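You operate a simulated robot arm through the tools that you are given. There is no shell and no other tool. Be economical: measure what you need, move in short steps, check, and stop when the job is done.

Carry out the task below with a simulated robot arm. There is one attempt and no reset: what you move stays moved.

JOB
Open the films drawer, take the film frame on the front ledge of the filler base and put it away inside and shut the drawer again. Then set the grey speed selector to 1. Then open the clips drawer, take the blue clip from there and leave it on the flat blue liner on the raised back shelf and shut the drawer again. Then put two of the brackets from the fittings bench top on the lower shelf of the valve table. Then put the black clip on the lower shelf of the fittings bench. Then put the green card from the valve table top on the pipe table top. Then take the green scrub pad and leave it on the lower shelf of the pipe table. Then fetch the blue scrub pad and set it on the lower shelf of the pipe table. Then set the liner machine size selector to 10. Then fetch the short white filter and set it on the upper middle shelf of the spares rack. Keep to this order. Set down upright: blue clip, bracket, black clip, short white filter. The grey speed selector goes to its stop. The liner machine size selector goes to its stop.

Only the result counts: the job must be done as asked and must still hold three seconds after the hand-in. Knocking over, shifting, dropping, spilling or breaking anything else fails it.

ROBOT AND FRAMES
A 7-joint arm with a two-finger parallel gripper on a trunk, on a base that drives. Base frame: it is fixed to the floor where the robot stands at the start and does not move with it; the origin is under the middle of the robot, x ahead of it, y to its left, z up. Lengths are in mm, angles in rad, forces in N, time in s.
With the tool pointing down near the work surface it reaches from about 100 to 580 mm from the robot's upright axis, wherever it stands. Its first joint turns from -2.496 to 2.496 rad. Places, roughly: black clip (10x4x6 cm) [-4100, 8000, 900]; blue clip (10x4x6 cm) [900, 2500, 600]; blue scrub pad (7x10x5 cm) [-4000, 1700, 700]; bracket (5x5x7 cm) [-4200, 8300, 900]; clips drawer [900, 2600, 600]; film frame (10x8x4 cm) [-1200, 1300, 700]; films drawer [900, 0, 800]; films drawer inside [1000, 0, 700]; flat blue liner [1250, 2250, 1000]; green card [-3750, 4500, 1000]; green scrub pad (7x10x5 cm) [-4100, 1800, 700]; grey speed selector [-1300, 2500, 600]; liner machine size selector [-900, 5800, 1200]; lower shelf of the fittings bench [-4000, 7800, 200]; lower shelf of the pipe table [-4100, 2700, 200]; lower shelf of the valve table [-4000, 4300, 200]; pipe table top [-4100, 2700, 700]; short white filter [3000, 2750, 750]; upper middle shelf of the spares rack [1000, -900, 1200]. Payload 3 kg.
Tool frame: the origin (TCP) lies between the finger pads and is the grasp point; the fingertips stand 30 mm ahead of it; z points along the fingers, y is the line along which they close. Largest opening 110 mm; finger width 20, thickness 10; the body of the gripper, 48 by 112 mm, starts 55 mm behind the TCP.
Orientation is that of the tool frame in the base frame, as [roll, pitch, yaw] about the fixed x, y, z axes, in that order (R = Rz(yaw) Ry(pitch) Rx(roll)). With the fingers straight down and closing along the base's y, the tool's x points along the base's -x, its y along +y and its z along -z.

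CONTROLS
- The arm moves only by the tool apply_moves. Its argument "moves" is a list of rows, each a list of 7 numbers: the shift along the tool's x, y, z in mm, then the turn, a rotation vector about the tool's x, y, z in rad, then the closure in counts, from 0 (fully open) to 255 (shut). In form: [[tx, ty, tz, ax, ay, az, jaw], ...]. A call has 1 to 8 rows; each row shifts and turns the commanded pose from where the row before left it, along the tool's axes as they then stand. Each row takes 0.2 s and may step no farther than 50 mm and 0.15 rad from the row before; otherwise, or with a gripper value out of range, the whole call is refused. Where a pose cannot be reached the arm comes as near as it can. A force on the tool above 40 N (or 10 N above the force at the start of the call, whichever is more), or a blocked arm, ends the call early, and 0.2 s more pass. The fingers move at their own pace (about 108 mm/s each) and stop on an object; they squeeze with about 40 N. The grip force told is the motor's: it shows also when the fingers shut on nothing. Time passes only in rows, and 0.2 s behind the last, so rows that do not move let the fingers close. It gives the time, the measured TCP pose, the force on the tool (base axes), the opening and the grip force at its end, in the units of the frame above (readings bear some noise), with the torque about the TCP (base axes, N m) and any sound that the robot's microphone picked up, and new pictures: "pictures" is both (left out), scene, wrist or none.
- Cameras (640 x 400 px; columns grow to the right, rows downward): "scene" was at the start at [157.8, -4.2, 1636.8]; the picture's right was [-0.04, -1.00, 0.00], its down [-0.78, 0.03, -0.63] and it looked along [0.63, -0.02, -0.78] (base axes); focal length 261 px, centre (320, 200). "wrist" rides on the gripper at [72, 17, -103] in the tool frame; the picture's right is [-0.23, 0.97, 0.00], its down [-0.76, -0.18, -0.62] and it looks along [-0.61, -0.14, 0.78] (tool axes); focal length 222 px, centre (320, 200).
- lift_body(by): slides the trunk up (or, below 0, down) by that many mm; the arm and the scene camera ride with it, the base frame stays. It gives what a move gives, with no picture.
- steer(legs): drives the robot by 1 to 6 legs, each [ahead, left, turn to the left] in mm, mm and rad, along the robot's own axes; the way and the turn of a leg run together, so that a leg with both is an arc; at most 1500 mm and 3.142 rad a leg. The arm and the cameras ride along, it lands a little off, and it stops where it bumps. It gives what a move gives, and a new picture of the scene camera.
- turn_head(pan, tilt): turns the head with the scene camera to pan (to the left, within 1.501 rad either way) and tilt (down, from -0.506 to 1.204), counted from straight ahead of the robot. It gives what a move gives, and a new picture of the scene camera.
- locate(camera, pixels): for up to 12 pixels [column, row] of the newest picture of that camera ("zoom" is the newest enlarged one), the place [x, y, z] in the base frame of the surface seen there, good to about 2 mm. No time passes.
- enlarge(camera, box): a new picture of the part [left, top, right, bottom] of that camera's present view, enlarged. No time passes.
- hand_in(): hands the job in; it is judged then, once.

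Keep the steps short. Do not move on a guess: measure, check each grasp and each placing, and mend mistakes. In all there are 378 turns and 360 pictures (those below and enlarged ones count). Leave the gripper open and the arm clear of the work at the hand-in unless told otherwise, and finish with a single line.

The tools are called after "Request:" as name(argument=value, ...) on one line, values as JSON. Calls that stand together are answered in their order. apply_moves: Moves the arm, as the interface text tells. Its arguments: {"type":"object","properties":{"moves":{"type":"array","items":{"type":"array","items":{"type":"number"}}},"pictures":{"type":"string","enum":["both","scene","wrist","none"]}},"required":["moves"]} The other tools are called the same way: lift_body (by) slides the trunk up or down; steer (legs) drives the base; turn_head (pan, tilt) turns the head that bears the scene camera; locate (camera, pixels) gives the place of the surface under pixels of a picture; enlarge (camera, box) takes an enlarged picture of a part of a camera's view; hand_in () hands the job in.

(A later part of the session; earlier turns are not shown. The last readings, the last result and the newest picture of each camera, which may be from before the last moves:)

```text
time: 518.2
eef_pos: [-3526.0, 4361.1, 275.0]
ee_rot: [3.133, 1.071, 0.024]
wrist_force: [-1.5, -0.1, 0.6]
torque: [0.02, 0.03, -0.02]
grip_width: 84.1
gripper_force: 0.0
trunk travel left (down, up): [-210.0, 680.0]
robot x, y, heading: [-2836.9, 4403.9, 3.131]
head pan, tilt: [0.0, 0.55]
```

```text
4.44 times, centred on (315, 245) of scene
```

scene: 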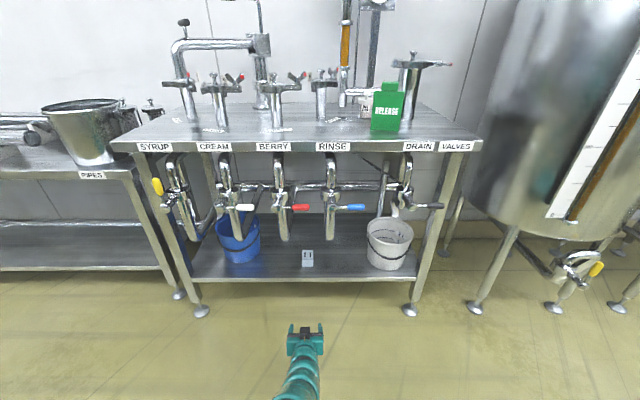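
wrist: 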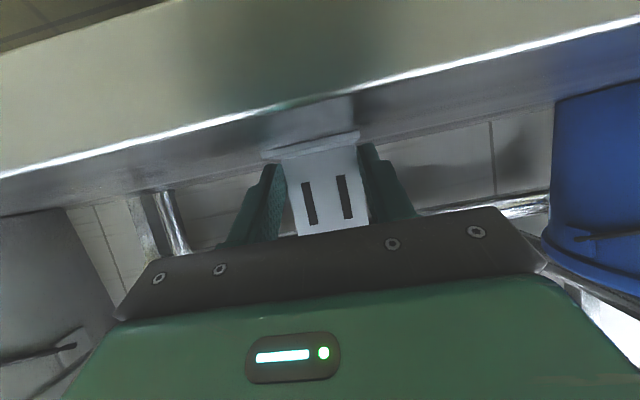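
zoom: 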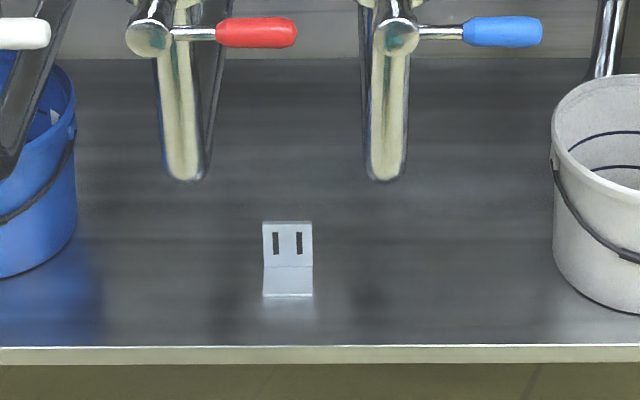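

Bracket 1 stands on the shelf. For bracket B I raise the trunk, reduce the tilt to ~0.7, and drive back north.

Request:
lift_body(by=400)

Request:
apply_moves(moves=[[0, 0, 0, 0, 0.125, 0, 60], [0, 0, 0, 0, 0.125, 0, 60], [-20, 0, -30, 0, 0.12, 0, 60], [-25, 0, -35, 0, 0, 0, 60], [-25, 0, -35, 0, 0, 0, 60]], pictures="none")

Request:
lift_body(by=160)

Request:
steer(legs=[[-200, 0, 0], [0, -1500, 0], [0, -1500, 0], [0, -600, 0], [0, 0, -0.17]])

```text
time: 522.0
eef_pos: [-3526.2, 4361.5, 674.8]
ee_rot: [3.134, 1.071, 0.025]
wrist_force: [-0.2, -0.4, 0.3]
torque: [0.0, 0.03, -0.01]
grip_width: 84.3
gripper_force: 0.0
trunk travel left (down, up): [-610.0, 280.0]
robot x, y, heading: [-2830.1, 4406.9, 3.139]
head pan, tilt: [0.0, 0.55]
```

```text
time: 523.2
eef_pos: [-3549.0, 4348.0, 683.2]
ee_rot: [3.113, 0.789, 0.02]
wrist_force: [0.4, 0.5, 0.5]
torque: [-0.02, 0.04, 0.02]
grip_width: 84.4
gripper_force: 0.0
out of reach, approached as far as the arm can: row 1, 2, 3, 4, 5
trunk travel left (down, up): [-610.0, 280.0]
robot x, y, heading: [-2830.6, 4404.1, 3.135]
head pan, tilt: [0.0, 0.55]
```

```text
time: 525.0
eef_pos: [-3549.8, 4346.6, 842.3]
ee_rot: [3.117, 0.792, 0.028]
wrist_force: [-0.2, -0.3, 0.0]
torque: [0.01, -0.01, 0.0]
grip_width: 84.6
gripper_force: 0.0
trunk travel left (down, up): [-770.0, 120.0]
robot x, y, heading: [-2830.1, 4405.2, 3.137]
head pan, tilt: [0.0, 0.55]
```

```text
time: 544.2
eef_pos: [-3357.1, 8041.7, 841.5]
ee_rot: [3.117, 0.792, -0.146]
wrist_force: [0.4, 0.1, -0.2]
torque: [0.01, -0.02, -0.03]
grip_width: 84.2
gripper_force: 0.0
trunk travel left (down, up): [-770.0, 120.0]
robot x, y, heading: [-2637.4, 7980.1, 2.965]
head pan, tilt: [0.0, 0.55]
```

scene: 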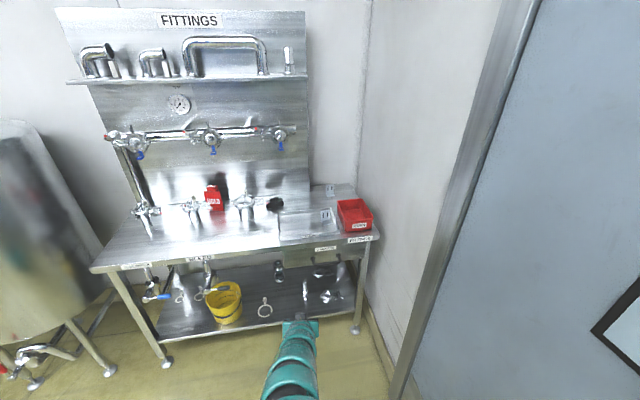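

Request:
enlarge(camera="scene", box=[230, 160, 390, 260])

Request:
locate(camera="zoom", pixels=[[385, 98], [415, 98], [386, 138], [418, 138], [400, 125], [400, 105], [360, 215], [395, 250], [165, 170], [185, 185], [300, 300], [450, 290]])

```text
4.00 times, centred on (310, 210) of scene
```

zoom: 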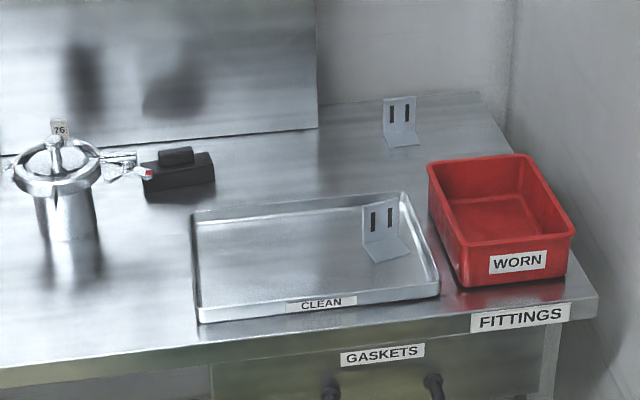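

```text
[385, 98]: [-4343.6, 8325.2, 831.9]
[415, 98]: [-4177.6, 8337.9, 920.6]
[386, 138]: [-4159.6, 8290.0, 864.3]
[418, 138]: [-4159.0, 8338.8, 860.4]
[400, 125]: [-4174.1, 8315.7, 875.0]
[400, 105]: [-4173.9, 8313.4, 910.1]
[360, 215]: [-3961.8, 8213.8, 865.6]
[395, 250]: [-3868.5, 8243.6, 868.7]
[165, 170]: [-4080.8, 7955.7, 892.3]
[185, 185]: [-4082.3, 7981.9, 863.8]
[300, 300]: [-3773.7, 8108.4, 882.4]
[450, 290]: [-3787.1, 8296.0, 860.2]
```

B: plate x≈-4175, y 8290–8340. I raise, turn slightly more and drive so the hand is just short of it.

Request:
lift_body(by=112)

Request:
steer(legs=[[0, 0, -0.035], [739, -94, 0]])

Request:
apply_moves(moves=[[0, 0, 0, -0.1, 0, -0.1, 60], [0, 0, 0, -0.025, 0, -0.025, 60]], pictures="wrist")

```text
time: 545.7
eef_pos: [-3358.1, 8041.2, 953.6]
ee_rot: [3.117, 0.79, -0.146]
wrist_force: [1.0, -0.1, -0.5]
torque: [-0.01, -0.01, -0.02]
grip_width: 84.0
gripper_force: 0.0
trunk travel left (down, up): [-882.0, 8.0]
robot x, y, heading: [-2639.9, 7980.4, 2.967]
head pan, tilt: [0.0, 0.55]
```

```text
time: 549.1
eef_pos: [-3876.9, 8256.7, 953.2]
ee_rot: [3.107, 0.787, -0.191]
wrist_force: [-1.9, -7.3, 4.2]
torque: [-0.63, 0.12, 0.26]
grip_width: 81.0
gripper_force: 0.1
trunk travel left (down, up): [-882.0, 8.0]
robot x, y, heading: [-3161.7, 8169.9, 2.912]
head pan, tilt: [0.0, 0.55]
stopped in leg 2: the force on the tool passed its limit at 58 N (the readings are from after the stop); the commanded pose is now the measured one
```

scene: 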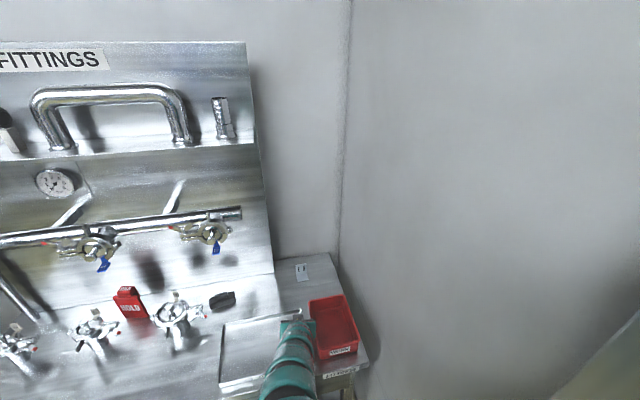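

```text
time: 549.8
eef_pos: [-3883.5, 8258.3, 952.6]
ee_rot: [3.096, 0.801, -0.026]
wrist_force: [-2.9, -1.8, 24.6]
torque: [-1.17, 0.41, 0.0]
grip_width: 85.0
gripper_force: 0.5
out of reach, approached as far as the arm can: row 1
trunk travel left (down, up): [-882.0, 8.0]
robot x, y, heading: [-3162.2, 8166.9, 2.909]
head pan, tilt: [0.0, 0.55]
stopped in row 2: the force on the tool passed its limit at 41 N (the readings are from after the stop); the commanded pose is now the measured one
```

wrist: 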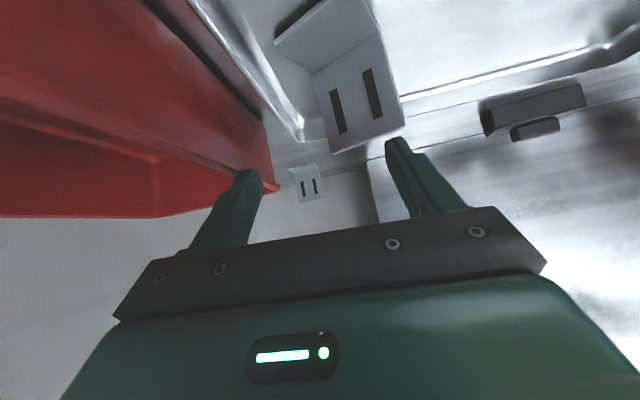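

The finger touched the red bin (taller than I thought). I raise the hand straight up.

Request:
apply_moves(moves=[[-14, 0, -14, 0, 0, 0, 60], [-28, 0, -28, 0, 0, 0, 60], [-28, 0, -28, 0, 0, 0, 60]], pictures="wrist")

Request:
steer(legs=[[-250, 0, 0]])

Request:
enlarge(camera="scene", box=[230, 180, 390, 280])

```text
time: 550.6
eef_pos: [-3906.2, 8265.8, 973.8]
ee_rot: [3.105, 0.793, -0.023]
wrist_force: [-0.3, 0.1, -0.1]
torque: [0.01, 0.01, -0.02]
grip_width: 84.5
gripper_force: 0.0
out of reach, approached as far as the arm can: row 1, 2, 3
trunk travel left (down, up): [-882.0, 8.0]
robot x, y, heading: [-3164.0, 8166.8, 2.918]
head pan, tilt: [0.0, 0.55]
```

wrist: 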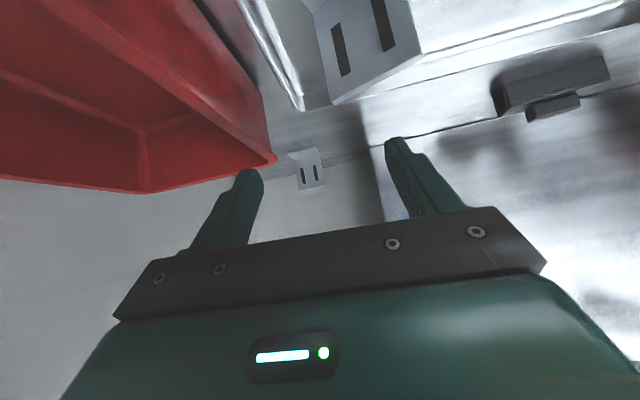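

```text
time: 552.5
eef_pos: [-3659.0, 8208.8, 974.2]
ee_rot: [3.105, 0.795, -0.021]
wrist_force: [0.5, 0.2, 1.0]
torque: [0.03, -0.02, -0.04]
grip_width: 84.3
gripper_force: 0.0
trunk travel left (down, up): [-882.0, 8.0]
robot x, y, heading: [-2917.0, 8111.9, 2.91]
head pan, tilt: [0.0, 0.55]
```

scene: 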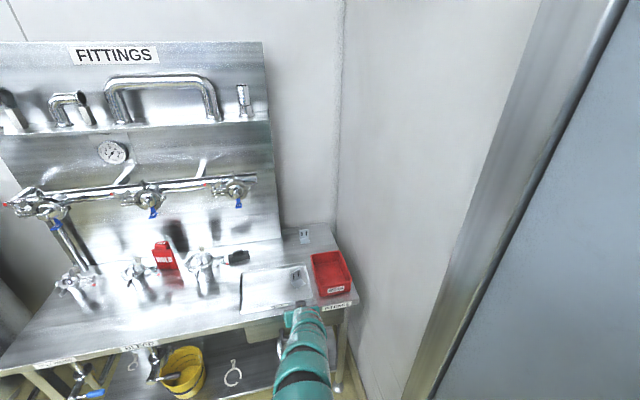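

```text
4.00 times, centred on (310, 230) of scene
```

zoom: 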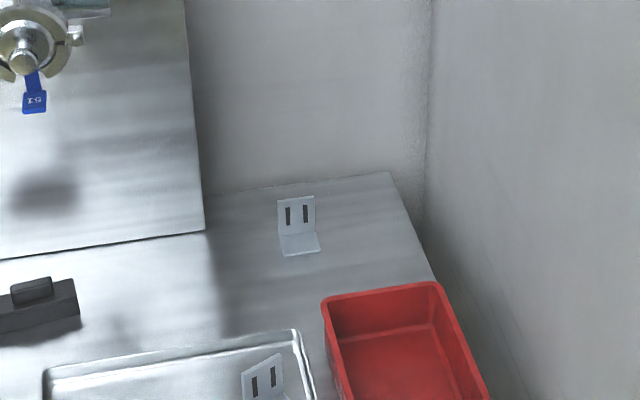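

Request:
locate(camera="zoom", pixels=[[323, 303], [437, 285], [345, 395], [280, 360], [245, 380], [262, 392], [290, 335], [430, 330], [335, 340], [300, 250], [280, 230], [318, 230]])

Request:
enlarge(camera="scene", box=[230, 230, 370, 330])

```text
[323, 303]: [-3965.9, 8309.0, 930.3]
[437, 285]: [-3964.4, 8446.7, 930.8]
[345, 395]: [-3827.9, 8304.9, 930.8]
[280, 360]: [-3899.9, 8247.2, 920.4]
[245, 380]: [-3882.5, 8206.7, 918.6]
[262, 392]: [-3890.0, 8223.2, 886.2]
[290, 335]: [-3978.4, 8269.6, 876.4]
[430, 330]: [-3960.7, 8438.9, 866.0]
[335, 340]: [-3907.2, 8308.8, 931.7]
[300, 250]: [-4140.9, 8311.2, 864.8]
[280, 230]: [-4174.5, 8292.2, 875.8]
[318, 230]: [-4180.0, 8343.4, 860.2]
```

```text
4.00 times, centred on (300, 280) of scene
```

zoom: 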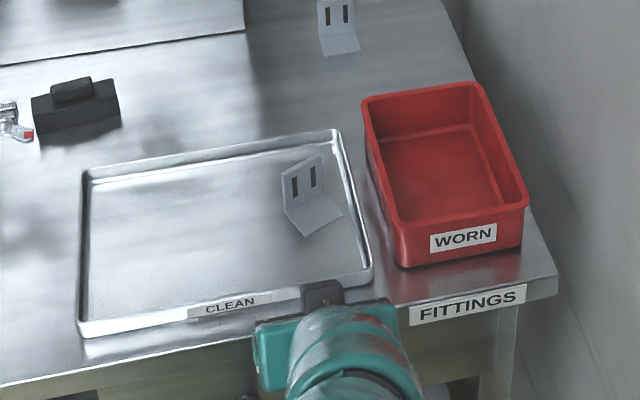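

Nothing appears displaced. I go for B passing above the bin (tips z≈946 vs bin 931).

Request:
steer(legs=[[495, 12, 0]])

Request:
apply_moves(moves=[[0, 0, 0, 0, 0, 0, 95]], pictures="wrist")

Request:
locate(camera="wrist", pixels=[[300, 120], [320, 110], [340, 120], [320, 140], [300, 160], [340, 160], [320, 80], [280, 130]])

```text
time: 555.3
eef_pos: [-4131.1, 8325.5, 975.0]
ee_rot: [3.103, 0.793, -0.043]
wrist_force: [-0.1, 0.6, -0.8]
torque: [-0.01, 0.03, -0.02]
grip_width: 83.9
gripper_force: 0.1
trunk travel left (down, up): [-882.0, 8.0]
robot x, y, heading: [-3392.7, 8210.5, 2.895]
head pan, tilt: [0.0, 0.55]
```

scene: 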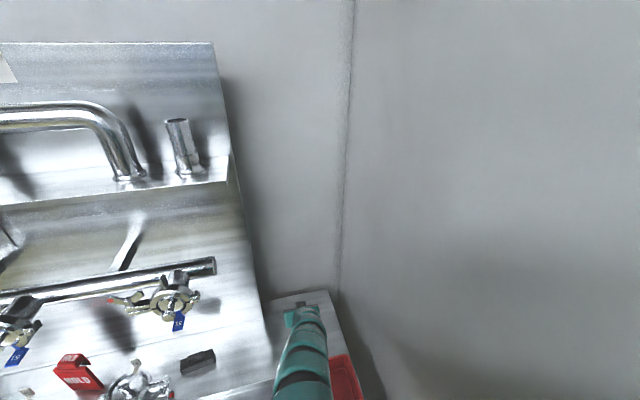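

```text
time: 555.7
eef_pos: [-4130.1, 8324.6, 974.2]
ee_rot: [3.105, 0.793, -0.042]
wrist_force: [0.0, 0.2, 0.2]
torque: [0.0, 0.01, 0.0]
grip_width: 68.9
gripper_force: 0.0
trunk travel left (down, up): [-882.0, 8.0]
robot x, y, heading: [-3391.1, 8215.7, 2.893]
head pan, tilt: [0.0, 0.55]
```

wrist: 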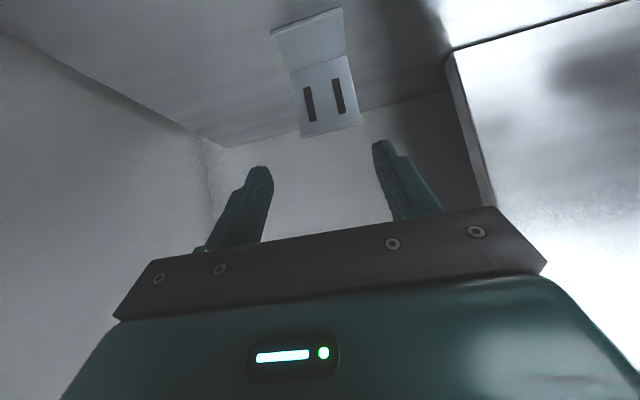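

```text
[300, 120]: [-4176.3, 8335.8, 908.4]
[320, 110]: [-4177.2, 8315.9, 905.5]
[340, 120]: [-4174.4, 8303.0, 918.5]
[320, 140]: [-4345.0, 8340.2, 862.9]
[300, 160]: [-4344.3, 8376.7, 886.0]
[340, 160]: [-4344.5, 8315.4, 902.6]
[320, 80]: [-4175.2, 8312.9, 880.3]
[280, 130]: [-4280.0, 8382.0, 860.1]
```

Shift 27 ahead, 15 mm sideways, then lower 82.

Request:
steer(legs=[[27, 0, 0]])

Request:
apply_moves(moves=[[0, 15, 0, 0, 0, 0, 95]], pictures="none")

Request:
lift_body(by=-80)

Request:
apply_moves(moves=[[0, 0, 0, 0, 0, 0, 95]], pictures="wrist")

```text
time: 556.5
eef_pos: [-4158.6, 8331.6, 973.8]
ee_rot: [3.104, 0.795, -0.044]
wrist_force: [0.4, 0.5, -0.4]
torque: [0.0, 0.01, 0.01]
grip_width: 69.0
gripper_force: 0.1
trunk travel left (down, up): [-882.0, 8.0]
robot x, y, heading: [-3415.2, 8219.7, 2.893]
head pan, tilt: [0.0, 0.55]
```

scene: 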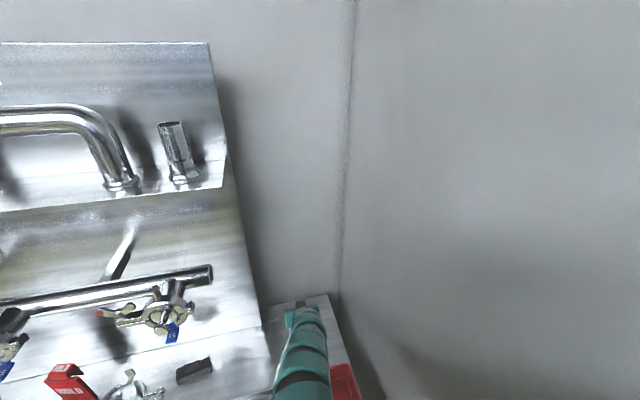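

```text
time: 557.0
eef_pos: [-4156.6, 8317.3, 975.0]
ee_rot: [3.102, 0.796, -0.043]
wrist_force: [0.7, 0.2, -0.3]
torque: [-0.04, 0.02, 0.01]
grip_width: 69.0
gripper_force: 0.2
trunk travel left (down, up): [-882.0, 8.0]
robot x, y, heading: [-3418.6, 8218.4, 2.898]
head pan, tilt: [0.0, 0.55]
```

```text
time: 558.1
eef_pos: [-4157.0, 8316.9, 895.3]
ee_rot: [3.106, 0.794, -0.042]
wrist_force: [1.2, 0.6, -0.1]
torque: [-0.01, 0.0, 0.01]
grip_width: 69.2
gripper_force: 0.0
trunk travel left (down, up): [-802.0, 88.0]
robot x, y, heading: [-3415.6, 8220.4, 2.892]
head pan, tilt: [0.0, 0.55]
```

```text
time: 558.5
eef_pos: [-4158.2, 8317.6, 895.9]
ee_rot: [3.102, 0.793, -0.043]
wrist_force: [0.2, -0.7, 1.1]
torque: [-0.03, 0.02, -0.01]
grip_width: 68.7
gripper_force: 0.0
trunk travel left (down, up): [-802.0, 88.0]
robot x, y, heading: [-3417.3, 8220.0, 2.894]
head pan, tilt: [0.0, 0.55]
```

wrist: 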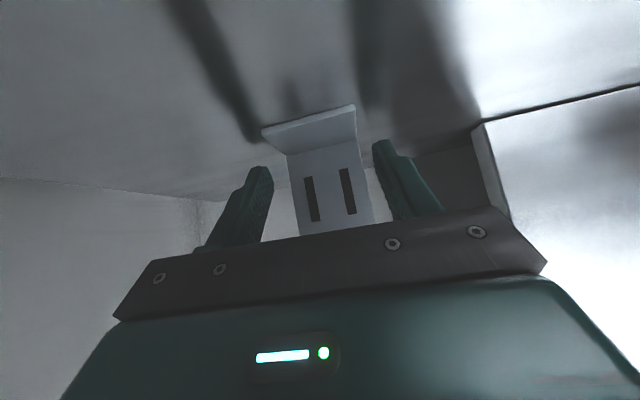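

Bracket between the fingers. Close.

Request:
apply_moves(moves=[[1, 0, 2, 0, 0, 0, 120], [0, 0, 0, 0, 0, 0, 150], [0, 0, 0, 0, 0, 0, 255], [0, 0, 0, 0, 0, 0, 255]], pictures="wrist")

Request:
lift_body(by=86)

```text
time: 559.5
eef_pos: [-4158.6, 8316.8, 892.0]
ee_rot: [3.106, 0.794, -0.042]
wrist_force: [0.0, 0.4, 1.6]
torque: [0.05, 0.04, 0.02]
grip_width: 49.3
gripper_force: 40.0
trunk travel left (down, up): [-802.0, 88.0]
robot x, y, heading: [-3418.4, 8220.6, 2.889]
head pan, tilt: [0.0, 0.55]
```

wrist: 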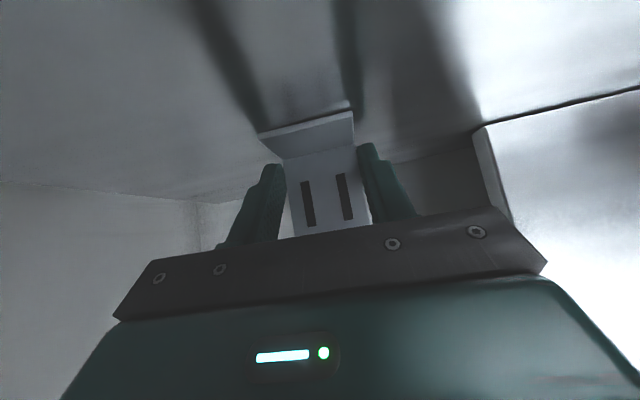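

```text
time: 560.7
eef_pos: [-4158.5, 8318.4, 976.6]
ee_rot: [3.105, 0.795, -0.043]
wrist_force: [-0.6, 0.2, -0.2]
torque: [0.01, -0.03, 0.01]
grip_width: 49.4
gripper_force: 39.2
trunk travel left (down, up): [-888.0, 2.0]
robot x, y, heading: [-3417.2, 8219.1, 2.895]
head pan, tilt: [0.0, 0.55]
```

Held. Shift left off the bin line, back out, and drive to the valve table again.

Request:
steer(legs=[[0, 50, 0], [-650, 0, 0], [0, 0, 0.247], [-80, 1500, 0], [0, 1500, 0], [0, 640, 0]])

Request:
lift_body(by=-400)

Request:
lift_body(by=-265)

```text
refused: leg 4 is longer than a leg can be; nothing moved
```

```text
time: 562.2
eef_pos: [-4163.8, 8317.5, 888.2]
ee_rot: [3.104, 0.82, -0.045]
wrist_force: [13.9, -1.1, 36.5]
torque: [0.98, -0.3, -0.37]
grip_width: 50.1
gripper_force: 40.0
trunk travel left (down, up): [-787.0, 103.0]
robot x, y, heading: [-3417.6, 8222.9, 2.898]
head pan, tilt: [0.0, 0.55]
stopped: the force on the tool passed its limit at 74 N (the readings are from after the stop); the commanded pose is now the measured one
```

```text
time: 562.6
eef_pos: [-4166.6, 8317.3, 888.5]
ee_rot: [3.106, 0.831, -0.045]
wrist_force: [-0.9, -2.0, 21.6]
torque: [0.58, -0.21, 0.01]
grip_width: 49.6
gripper_force: 39.4
trunk travel left (down, up): [-782.0, 108.0]
robot x, y, heading: [-3416.4, 8219.6, 2.894]
head pan, tilt: [0.0, 0.55]
stopped: the force on the tool passed its limit at 58 N (the readings are from after the stop); the commanded pose is now the measured one
```

The drive was refused (leg too long) and the lowering pressed the bracket back onto the bench — no harm. Raise again, then drive with legal legs.

Request:
lift_body(by=104)

Request:
steer(legs=[[0, 50, 0], [-700, 0, 0], [0, 0, 0.247], [0, 1490, 0], [0, 1490, 0], [0, 660, 0]])

```text
time: 564.0
eef_pos: [-4167.6, 8317.9, 989.3]
ee_rot: [3.108, 0.821, -0.045]
wrist_force: [0.1, -0.9, -0.2]
torque: [0.02, 0.0, 0.03]
grip_width: 49.6
gripper_force: 40.2
trunk travel left (down, up): [-886.0, 4.0]
robot x, y, heading: [-3416.7, 8217.4, 2.9]
head pan, tilt: [0.0, 0.55]
```

```text
time: 586.8
eef_pos: [-3536.8, 4216.7, 989.1]
ee_rot: [3.106, 0.822, 0.172]
wrist_force: [0.8, 0.2, -0.8]
torque: [0.01, 0.01, -0.01]
grip_width: 49.3
gripper_force: 40.7
trunk travel left (down, up): [-886.0, 4.0]
robot x, y, heading: [-2783.4, 4282.3, 3.116]
head pan, tilt: [0.0, 0.55]
```

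scene: 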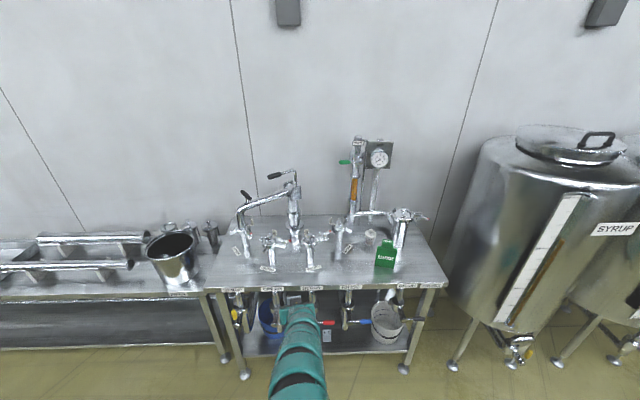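

Move right 233 and lower to z≈300.

Request:
steer(legs=[[0, -240, 0]])

Request:
lift_body(by=-390)

Request:
lift_body(by=-298)

Request:
turn_head(pan=0.0, tilt=0.6)

```text
time: 588.6
eef_pos: [-3528.6, 4464.5, 989.8]
ee_rot: [3.106, 0.824, 0.169]
wrist_force: [0.2, -0.2, -1.2]
torque: [0.02, -0.01, 0.02]
grip_width: 49.4
gripper_force: 40.0
trunk travel left (down, up): [-886.0, 4.0]
robot x, y, heading: [-2776.6, 4526.6, 3.109]
head pan, tilt: [0.0, 0.55]
```

scene: 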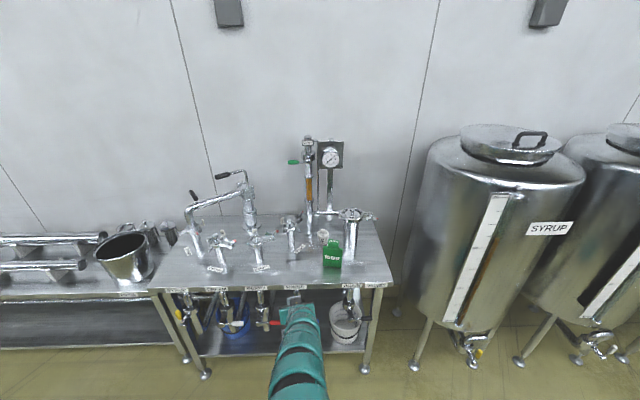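

```text
time: 592.4
eef_pos: [-3530.1, 4463.9, 598.2]
ee_rot: [3.105, 0.822, 0.17]
wrist_force: [-0.6, -0.9, -1.3]
torque: [0.06, -0.03, 0.0]
grip_width: 49.3
gripper_force: 39.5
trunk travel left (down, up): [-496.0, 394.0]
robot x, y, heading: [-2776.7, 4530.4, 3.108]
head pan, tilt: [0.0, 0.55]
```

```text
time: 595.3
eef_pos: [-3528.7, 4464.3, 300.4]
ee_rot: [3.106, 0.825, 0.17]
wrist_force: [-0.2, 0.3, -1.3]
torque: [0.01, -0.02, 0.02]
grip_width: 49.0
gripper_force: 39.9
trunk travel left (down, up): [-198.0, 692.0]
robot x, y, heading: [-2775.0, 4528.0, 3.106]
head pan, tilt: [0.0, 0.55]
```

```text
time: 596.0
eef_pos: [-3529.6, 4464.4, 301.8]
ee_rot: [3.105, 0.822, 0.169]
wrist_force: [0.4, -0.8, -1.8]
torque: [0.01, 0.0, 0.03]
grip_width: 49.4
gripper_force: 40.3
trunk travel left (down, up): [-198.0, 692.0]
robot x, y, heading: [-2776.6, 4526.5, 3.112]
head pan, tilt: [0.0, 0.6]
```

scene: 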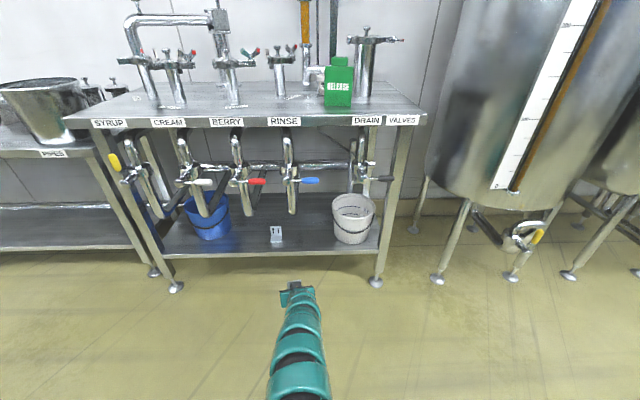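

Ahead 322, lower and place.

Request:
steer(legs=[[322, 10, 0]])

Request:
lift_body(by=-18)

Request:
apply_moves(moves=[[1, 0, 1, 0, 0, 0, 255], [1, 0, 1, 0, 0, 0, 255]], pictures="wrist")

```text
time: 598.1
eef_pos: [-3853.9, 4471.2, 301.2]
ee_rot: [3.107, 0.823, 0.163]
wrist_force: [0.1, 0.2, -0.5]
torque: [-0.03, 0.0, -0.02]
grip_width: 49.4
gripper_force: 40.2
trunk travel left (down, up): [-198.0, 692.0]
robot x, y, heading: [-3102.3, 4530.5, 3.105]
head pan, tilt: [0.0, 0.6]
```

scene: 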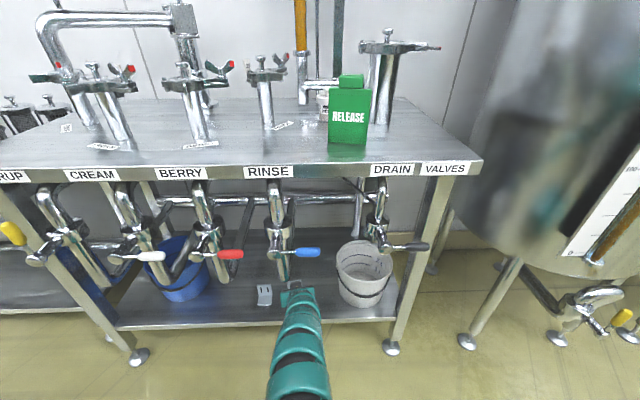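

```text
time: 598.8
eef_pos: [-3855.5, 4471.0, 283.6]
ee_rot: [3.104, 0.822, 0.16]
wrist_force: [1.4, 0.6, -1.3]
torque: [0.0, 0.0, -0.02]
grip_width: 49.7
gripper_force: 40.5
trunk travel left (down, up): [-180.0, 710.0]
robot x, y, heading: [-3099.1, 4533.9, 3.102]
head pan, tilt: [0.0, 0.6]
```

```text
time: 599.4
eef_pos: [-3855.1, 4472.0, 279.8]
ee_rot: [3.108, 0.825, 0.164]
wrist_force: [0.4, 0.1, -0.9]
torque: [-0.02, 0.0, 0.02]
grip_width: 49.5
gripper_force: 40.1
trunk travel left (down, up): [-180.0, 710.0]
robot x, y, heading: [-3101.6, 4534.0, 3.105]
head pan, tilt: [0.0, 0.6]
```

wrist: 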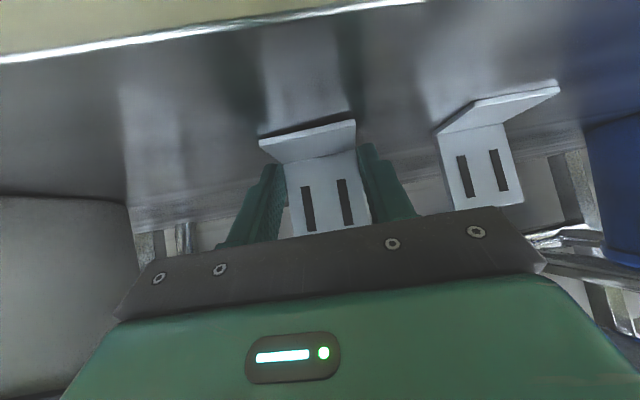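

Lower a few mm more until contact, then release and back out.

Request:
apply_moves(moves=[[1.2, 0, 1.1, 0, 0, 0, 255], [1.2, 0, 1.1, 0, 0, 0, 255], [1.2, 0, 1.1, 0, 0, 0, 255]], pictures="none")

```text
time: 600.2
eef_pos: [-3855.2, 4472.5, 278.3]
ee_rot: [3.107, 0.829, 0.162]
wrist_force: [-2.6, -0.4, 18.3]
torque: [0.52, -0.2, 0.11]
grip_width: 49.5
gripper_force: 40.2
trunk travel left (down, up): [-180.0, 710.0]
robot x, y, heading: [-3101.1, 4527.4, 3.107]
head pan, tilt: [0.0, 0.6]
```

Request:
apply_moves(moves=[[-0.8, 0, -0.8, 0, 0, 0, 255], [0, 0, 0, 0, 0, 0, 130], [0, 0, 0, 0, 0, 0, 90], [0, 0, 0, 0, 0, 0, 70], [0, 0, 0, 0, 0, 0, 70]], pictures="none")

Request:
steer(legs=[[-350, -10, 0]])

Request:
enlarge(camera="scene", box=[220, 190, 360, 280])

```text
time: 601.4
eef_pos: [-3851.9, 4469.7, 278.2]
ee_rot: [3.106, 0.825, 0.166]
wrist_force: [7.0, -19.7, 24.5]
torque: [0.29, 0.33, 0.14]
grip_width: 69.4
gripper_force: 0.1
trunk travel left (down, up): [-180.0, 710.0]
robot x, y, heading: [-3100.3, 4530.5, 3.105]
head pan, tilt: [0.0, 0.6]
```

```text
time: 602.6
eef_pos: [-3774.2, 4473.1, 279.1]
ee_rot: [3.11, 0.828, 0.164]
wrist_force: [3.4, 0.9, 5.4]
torque: [0.21, 0.04, -0.07]
grip_width: 79.5
gripper_force: 0.1
trunk travel left (down, up): [-180.0, 710.0]
robot x, y, heading: [-3020.8, 4528.0, 3.102]
head pan, tilt: [0.0, 0.6]
stopped in leg 1: the force on the tool passed its limit at 70 N (the readings are from after the stop); the commanded pose is now the measured one
```

scene: 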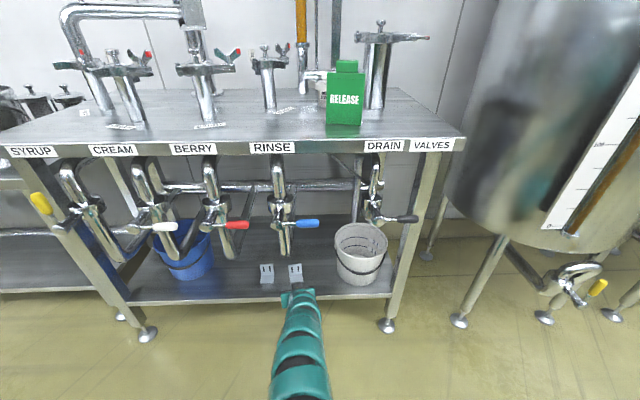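

```text
4.44 times, centred on (290, 235) of scene
```

zoom: 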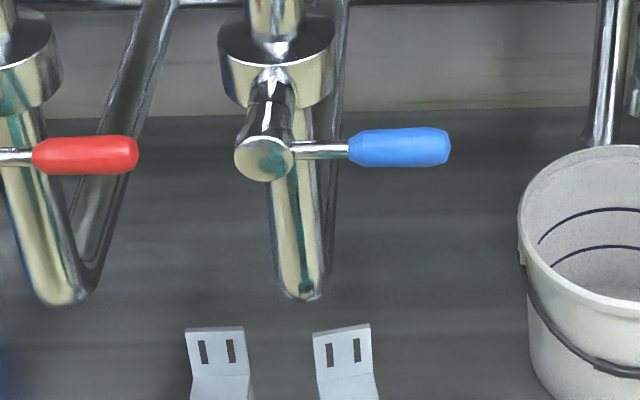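

Bracket 2 stands. The fingertips rub the shelf's front lip; I raise 25 mm and back out.

Request:
lift_body(by=25)

Request:
steer(legs=[[-300, -9, 0]])

Request:
enlarge(camera="scene", box=[220, 170, 380, 270])

```text
time: 603.3
eef_pos: [-3773.9, 4472.8, 303.0]
ee_rot: [3.11, 0.828, 0.163]
wrist_force: [0.2, 0.1, 0.0]
torque: [0.03, -0.03, 0.02]
grip_width: 79.8
gripper_force: 0.1
trunk travel left (down, up): [-205.0, 685.0]
robot x, y, heading: [-3022.1, 4533.1, 3.106]
head pan, tilt: [0.0, 0.6]
```

```text
time: 605.3
eef_pos: [-3474.9, 4471.9, 302.7]
ee_rot: [3.11, 0.826, 0.158]
wrist_force: [0.7, -0.5, 0.7]
torque: [-0.01, 0.04, 0.04]
grip_width: 79.7
gripper_force: 0.1
trunk travel left (down, up): [-205.0, 685.0]
robot x, y, heading: [-2722.1, 4527.4, 3.098]
head pan, tilt: [0.0, 0.6]
```

scene: 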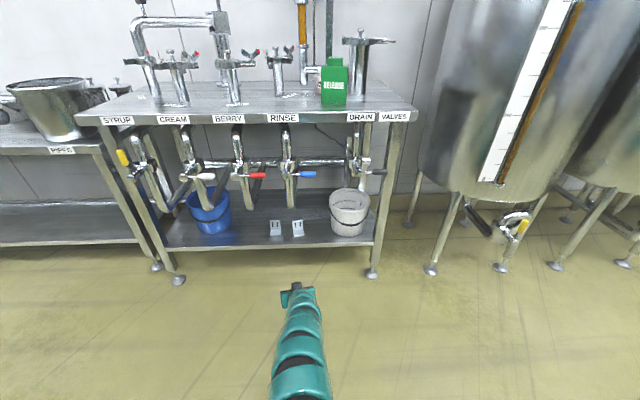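

```text
4.00 times, centred on (300, 220) of scene
```

zoom: 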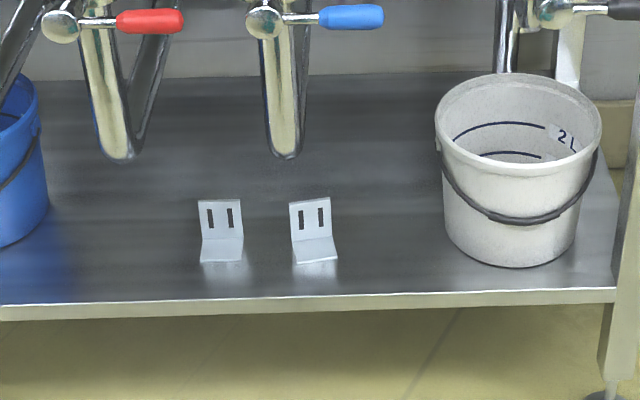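

Both brackets are placed. Next the black clip. I raise the trunk and untilt the hand to point straight down, yawed 90°.

Request:
lift_body(by=400)

Request:
lift_body(by=230)

Request:
apply_moves(moves=[[10, 0, 0, 0, 0.14, 0, 60], [10, 0, 0, 0, 0.14, 0, 60], [10, 0, 0, 0, 0.14, 0, 60], [10, 0, 0, 0, 0.14, 0, 60], [10, 0, 0, 0, 0.14, 0, 60], [0, 0, 0, 0, 0.125, 0, 60], [0, 0, 0, 0.02, 0, 0.14, 60], [0, 0, 0, 0.0, 0, 0.15, 60]], pictures="none")

Request:
apply_moves(moves=[[0, 0, 0, 0, 0, 0.15, 60], [0, 0, 0, 0, 0, 0.15, 60], [0, 0, 0, 0, 0, 0.15, 60], [0, 0, 0, 0, 0, 0.15, 60], [0, 0, 0, 0, 0, 0.15, 60], [0, 0, 0, 0, 0, 0.15, 60], [0, 0, 0, 0, 0, 0.15, 60], [0, 0, 0, 0, 0, 0.15, 60]], pictures="none")

Request:
steer(legs=[[0, 0, 0.04], [50, -1490, 0], [0, -1490, 0], [0, -600, 0]])

```text
time: 609.1
eef_pos: [-3476.4, 4472.2, 702.4]
ee_rot: [3.111, 0.827, 0.158]
wrist_force: [0.3, -0.1, -0.1]
torque: [-0.02, 0.0, 0.0]
grip_width: 79.8
gripper_force: 0.0
trunk travel left (down, up): [-605.0, 285.0]
robot x, y, heading: [-2717.6, 4525.1, 3.104]
head pan, tilt: [0.0, 0.6]
```

```text
time: 611.6
eef_pos: [-3476.4, 4472.6, 933.0]
ee_rot: [3.11, 0.827, 0.158]
wrist_force: [0.2, 0.5, 0.6]
torque: [-0.01, 0.04, 0.0]
grip_width: 79.7
gripper_force: 0.1
trunk travel left (down, up): [-835.0, 55.0]
robot x, y, heading: [-2716.2, 4526.4, 3.099]
head pan, tilt: [0.0, 0.6]
```

```text
time: 613.4
eef_pos: [-3391.3, 4463.5, 900.1]
ee_rot: [3.14, 0.0, -0.111]
wrist_force: [-0.4, -0.2, -0.9]
torque: [0.03, 0.01, 0.0]
grip_width: 84.4
gripper_force: 0.0
out of reach, approached as far as the arm can: row 6, 7
trunk travel left (down, up): [-835.0, 55.0]
robot x, y, heading: [-2720.5, 4527.6, 3.098]
head pan, tilt: [0.0, 0.6]
```

```text
time: 615.2
eef_pos: [-3391.8, 4463.1, 899.4]
ee_rot: [3.141, -0.002, -1.309]
wrist_force: [-0.2, 0.4, -0.2]
torque: [-0.02, 0.0, -0.01]
grip_width: 84.3
gripper_force: 0.0
trunk travel left (down, up): [-835.0, 55.0]
robot x, y, heading: [-2720.3, 4525.3, 3.1]
head pan, tilt: [0.0, 0.6]
```

```text
time: 632.9
eef_pos: [-3410.6, 8015.9, 900.3]
ee_rot: [3.141, -0.001, -1.265]
wrist_force: [0.2, 0.2, -0.2]
torque: [-0.03, 0.01, 0.0]
grip_width: 84.3
gripper_force: 0.1
trunk travel left (down, up): [-835.0, 55.0]
robot x, y, heading: [-2741.0, 8100.8, 3.139]
head pan, tilt: [0.0, 0.6]
```

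scene: 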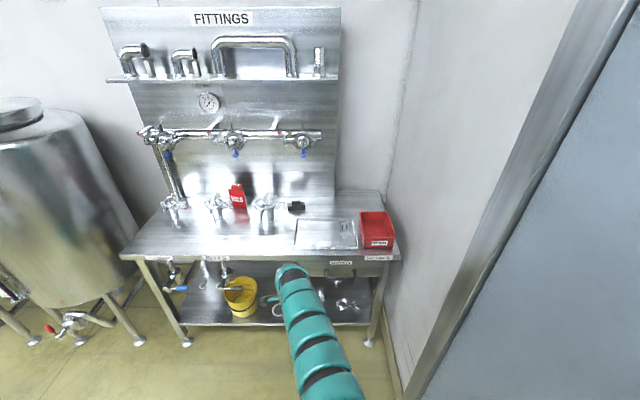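

Request:
enlarge(camera="scene", box=[240, 180, 340, 242])

Request:
locate(camera="zoom", pixels=[[310, 140], [320, 165], [405, 150], [415, 165], [345, 140], [385, 135], [365, 155], [310, 175], [420, 140], [290, 160], [200, 200], [360, 145]])

```text
6.40 times, centred on (290, 211) of scene
```

zoom: 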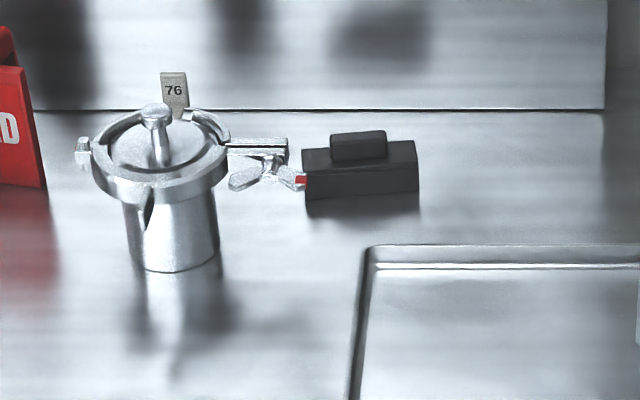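

```text
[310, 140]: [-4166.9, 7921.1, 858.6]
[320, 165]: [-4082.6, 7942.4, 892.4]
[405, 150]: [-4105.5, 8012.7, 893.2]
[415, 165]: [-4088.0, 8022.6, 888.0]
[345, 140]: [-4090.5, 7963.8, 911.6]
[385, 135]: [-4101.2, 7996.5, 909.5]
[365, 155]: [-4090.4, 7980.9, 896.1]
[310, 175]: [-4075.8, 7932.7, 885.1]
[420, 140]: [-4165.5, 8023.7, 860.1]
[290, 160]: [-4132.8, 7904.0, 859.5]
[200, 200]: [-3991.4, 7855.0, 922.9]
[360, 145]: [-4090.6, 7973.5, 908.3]
```

Clip centre ≈(-4098,7977), yaw slightly off. Raise 50, align yaw, drive over it.

Request:
lift_body(by=50)

Request:
apply_moves(moves=[[0, 0, 0, 0, 0, 0.085, 70], [0, 0, 0, 0, 0, 0.086, 70]], pictures="none")

Request:
steer(legs=[[687, 38, 0]])

Request:
apply_moves(moves=[[0, 0, 0, 0, 0, 0, 70]], pictures="wrist")

Request:
locate(camera="wrist", pixels=[[300, 60], [330, 60], [320, 100], [310, 140], [340, 140], [330, 120], [300, 100], [350, 100]])

```text
time: 633.8
eef_pos: [-3409.8, 8016.3, 949.3]
ee_rot: [-3.141, -0.003, -1.266]
wrist_force: [0.2, -0.3, -1.0]
torque: [0.0, 0.01, 0.01]
grip_width: 84.4
gripper_force: 0.1
trunk travel left (down, up): [-885.0, 5.0]
robot x, y, heading: [-2739.8, 8105.9, 3.143]
head pan, tilt: [0.0, 0.6]
```

```text
time: 634.4
eef_pos: [-3411.0, 8014.0, 949.0]
ee_rot: [3.139, -0.002, -1.437]
wrist_force: [-0.2, 0.1, -0.3]
torque: [0.02, 0.01, -0.02]
grip_width: 80.0
gripper_force: 0.1
trunk travel left (down, up): [-885.0, 5.0]
robot x, y, heading: [-2741.9, 8105.8, 3.144]
head pan, tilt: [0.0, 0.6]
```

```text
time: 637.6
eef_pos: [-4008.0, 7962.6, 947.7]
ee_rot: [-3.139, -0.001, -1.415]
wrist_force: [0.0, -0.1, 0.3]
torque: [-0.03, -0.01, -0.04]
grip_width: 79.6
gripper_force: 0.0
trunk travel left (down, up): [-885.0, 5.0]
robot x, y, heading: [-3339.2, 8073.3, -3.123]
head pan, tilt: [0.0, 0.6]
stopped in leg 1: the robot was blocked; the commanded pose is now the measured one
```

scene: 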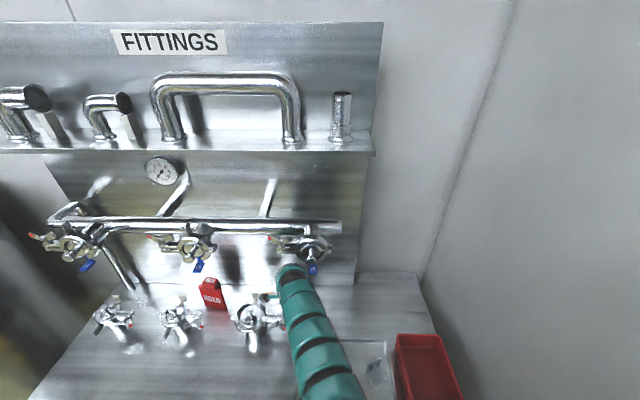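

```text
time: 638.0
eef_pos: [-4006.7, 7963.6, 948.7]
ee_rot: [-3.14, -0.001, -1.416]
wrist_force: [1.2, -0.3, -1.8]
torque: [-0.01, 0.01, 0.01]
grip_width: 79.8
gripper_force: 0.0
trunk travel left (down, up): [-885.0, 5.0]
robot x, y, heading: [-3340.6, 8068.8, -3.123]
head pan, tilt: [0.0, 0.6]
```

wrist: 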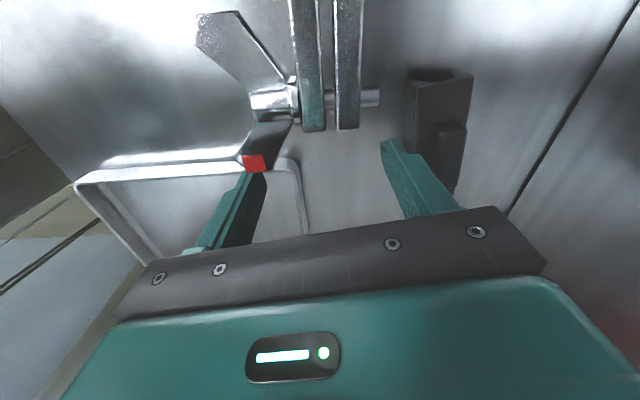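

```text
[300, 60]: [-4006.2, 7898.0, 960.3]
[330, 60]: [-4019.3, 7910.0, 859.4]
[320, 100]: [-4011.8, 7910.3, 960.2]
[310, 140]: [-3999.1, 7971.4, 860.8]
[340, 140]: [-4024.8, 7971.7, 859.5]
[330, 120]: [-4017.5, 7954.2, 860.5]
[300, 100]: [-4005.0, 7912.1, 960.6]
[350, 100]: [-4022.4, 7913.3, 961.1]
```

The base was stopped short. I use more arm reach instead: raise the arm 120, extend, lower the trunk correspondingly.

Request:
apply_moves(moves=[[0, 0, -45, 0, 0, 0, 70], [0, 10, -45, 0, 0, 0, 70], [-5, 25, -30, 0, 0, 0, 70], [-5, 30, 0, 0, 0, 0, 70], [-5, 25, 0, 0, 0, 0, 70]], pictures="none")

```text
time: 639.5
eef_pos: [-3980.7, 7970.4, 990.8]
ee_rot: [-2.993, 0.062, -1.314]
wrist_force: [-0.1, -0.7, -0.6]
torque: [-0.01, 0.0, 0.0]
grip_width: 79.7
gripper_force: 0.0
out of reach, approached as far as the arm can: row 3, 4, 5
trunk travel left (down, up): [-885.0, 5.0]
robot x, y, heading: [-3339.8, 8067.3, -3.121]
head pan, tilt: [0.0, 0.6]
stopped in row 5: the arm was blocked; the commanded pose is now the measured one
```

An upstream link was touching something there. I back off 200 mm and turn the hand to its nominal yaw, so that I can grip the clip lengthwise with the camera on the robot side.

Request:
steer(legs=[[-200, 0, 0]])

Request:
apply_moves(moves=[[0, 0, 20, -0.07, -0.03, -0.12, 0], [0, 0, 20, -0.07, -0.03, -0.12, 0], [0, 0, 0, 0, 0, -0.15, 0], [0, 0, 0, 0, 0, -0.15, 0], [0, 0, 0, 0, 0, -0.15, 0], [0, 0, 0, 0, 0, -0.15, 0], [0, 0, 0, 0, 0, -0.15, 0], [0, 0, 0, 0, 0, -0.15, 0]], pictures="none")

Request:
turn_head(pan=0.1, tilt=0.7)

```text
time: 641.1
eef_pos: [-3782.0, 7985.5, 995.8]
ee_rot: [-3.013, 0.063, -1.333]
wrist_force: [0.2, -0.6, 0.6]
torque: [0.02, 0.0, -0.01]
grip_width: 79.8
gripper_force: 0.1
trunk travel left (down, up): [-885.0, 5.0]
robot x, y, heading: [-3137.9, 8074.1, -3.123]
head pan, tilt: [0.0, 0.6]
```

scene: 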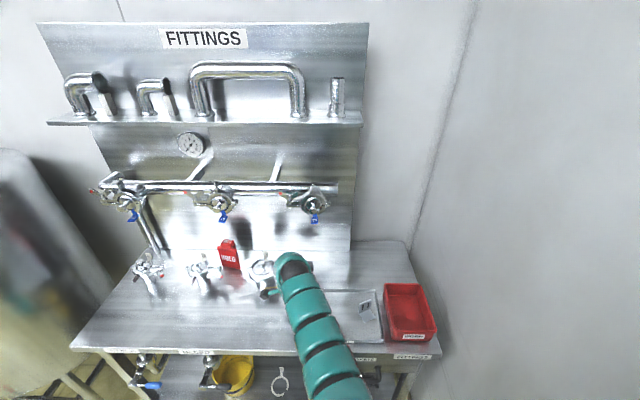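

```text
time: 642.9
eef_pos: [-3779.6, 7989.8, 956.6]
ee_rot: [-3.054, 0.057, -0.186]
wrist_force: [-0.8, 0.4, 0.0]
torque: [0.03, 0.02, 0.0]
grip_width: 110.2
gripper_force: 0.1
trunk travel left (down, up): [-885.0, 5.0]
robot x, y, heading: [-3143.1, 8073.4, -3.124]
head pan, tilt: [0.0, 0.6]
```

```text
time: 643.5
eef_pos: [-3780.3, 7989.4, 956.4]
ee_rot: [-3.054, 0.057, -0.188]
wrist_force: [0.0, 0.3, 0.2]
torque: [0.01, -0.01, -0.02]
grip_width: 110.2
gripper_force: 0.2
trunk travel left (down, up): [-885.0, 5.0]
robot x, y, heading: [-3137.9, 8069.0, -3.122]
head pan, tilt: [0.099, 0.7]
```

scene: 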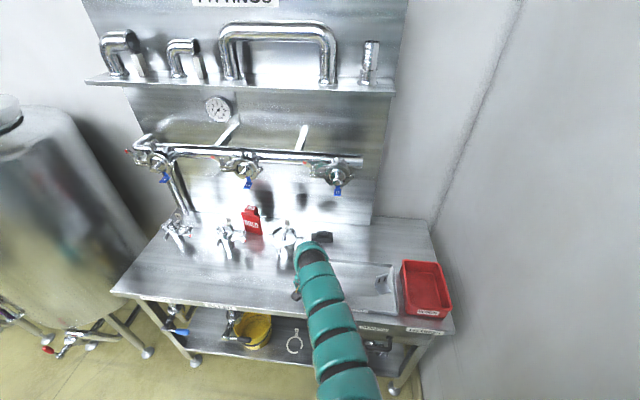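

Request:
locate(camera="scene", pixels=[[330, 172], [338, 190], [325, 178], [355, 162], [320, 236], [310, 240], [333, 240], [290, 228], [305, 255], [310, 275], [365, 60], [390, 90]])

Request:
enlarge(camera="scene", box=[250, 150, 410, 250])

```text
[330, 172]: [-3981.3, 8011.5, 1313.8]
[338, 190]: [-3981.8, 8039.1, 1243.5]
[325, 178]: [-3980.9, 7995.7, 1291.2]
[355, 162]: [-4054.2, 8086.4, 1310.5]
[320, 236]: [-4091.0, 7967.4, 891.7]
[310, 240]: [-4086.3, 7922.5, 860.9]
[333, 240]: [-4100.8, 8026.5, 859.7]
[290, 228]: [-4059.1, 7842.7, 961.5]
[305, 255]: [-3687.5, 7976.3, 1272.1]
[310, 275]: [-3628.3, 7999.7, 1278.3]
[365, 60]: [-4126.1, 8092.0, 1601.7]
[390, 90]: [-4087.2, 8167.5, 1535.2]
```

```text
4.00 times, centred on (330, 200) of scene
```

zoom: 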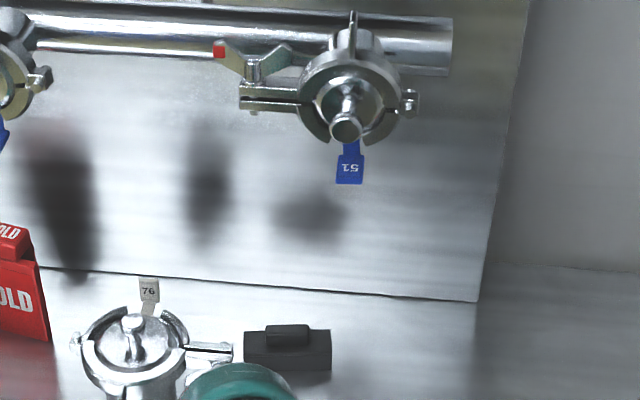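

A manifold valve hangs at (-3980,8011,1240–1314), so the hand must come in tilted as with bracket B. I straighten roll/yaw and tilt outward ~0.8.

Request:
apply_moves(moves=[[0, 0, 0, -0.06, 0, -0.13, 0], [0, 0, 0, -0.02, 0, -0.14, 0], [0, 0, 0, 0, -0.13, 0, 0], [-10, 0, 0, 0, -0.13, 0, 0], [-10, 0, 0, 0, -0.13, 0, 0], [-10, 0, 0, 0, -0.13, 0, 0], [-10, 0, 0, 0, -0.13, 0, 0], [-10, 0, 0, 0, -0.13, 0, 0]], pictures="none")

```text
time: 645.3
eef_pos: [-3824.7, 7985.7, 977.7]
ee_rot: [-3.109, 0.826, 0.104]
wrist_force: [0.7, -0.2, -0.2]
torque: [-0.03, -0.02, 0.02]
grip_width: 110.1
gripper_force: 0.0
trunk travel left (down, up): [-885.0, 5.0]
robot x, y, heading: [-3138.7, 8071.2, -3.12]
head pan, tilt: [0.099, 0.7]
```

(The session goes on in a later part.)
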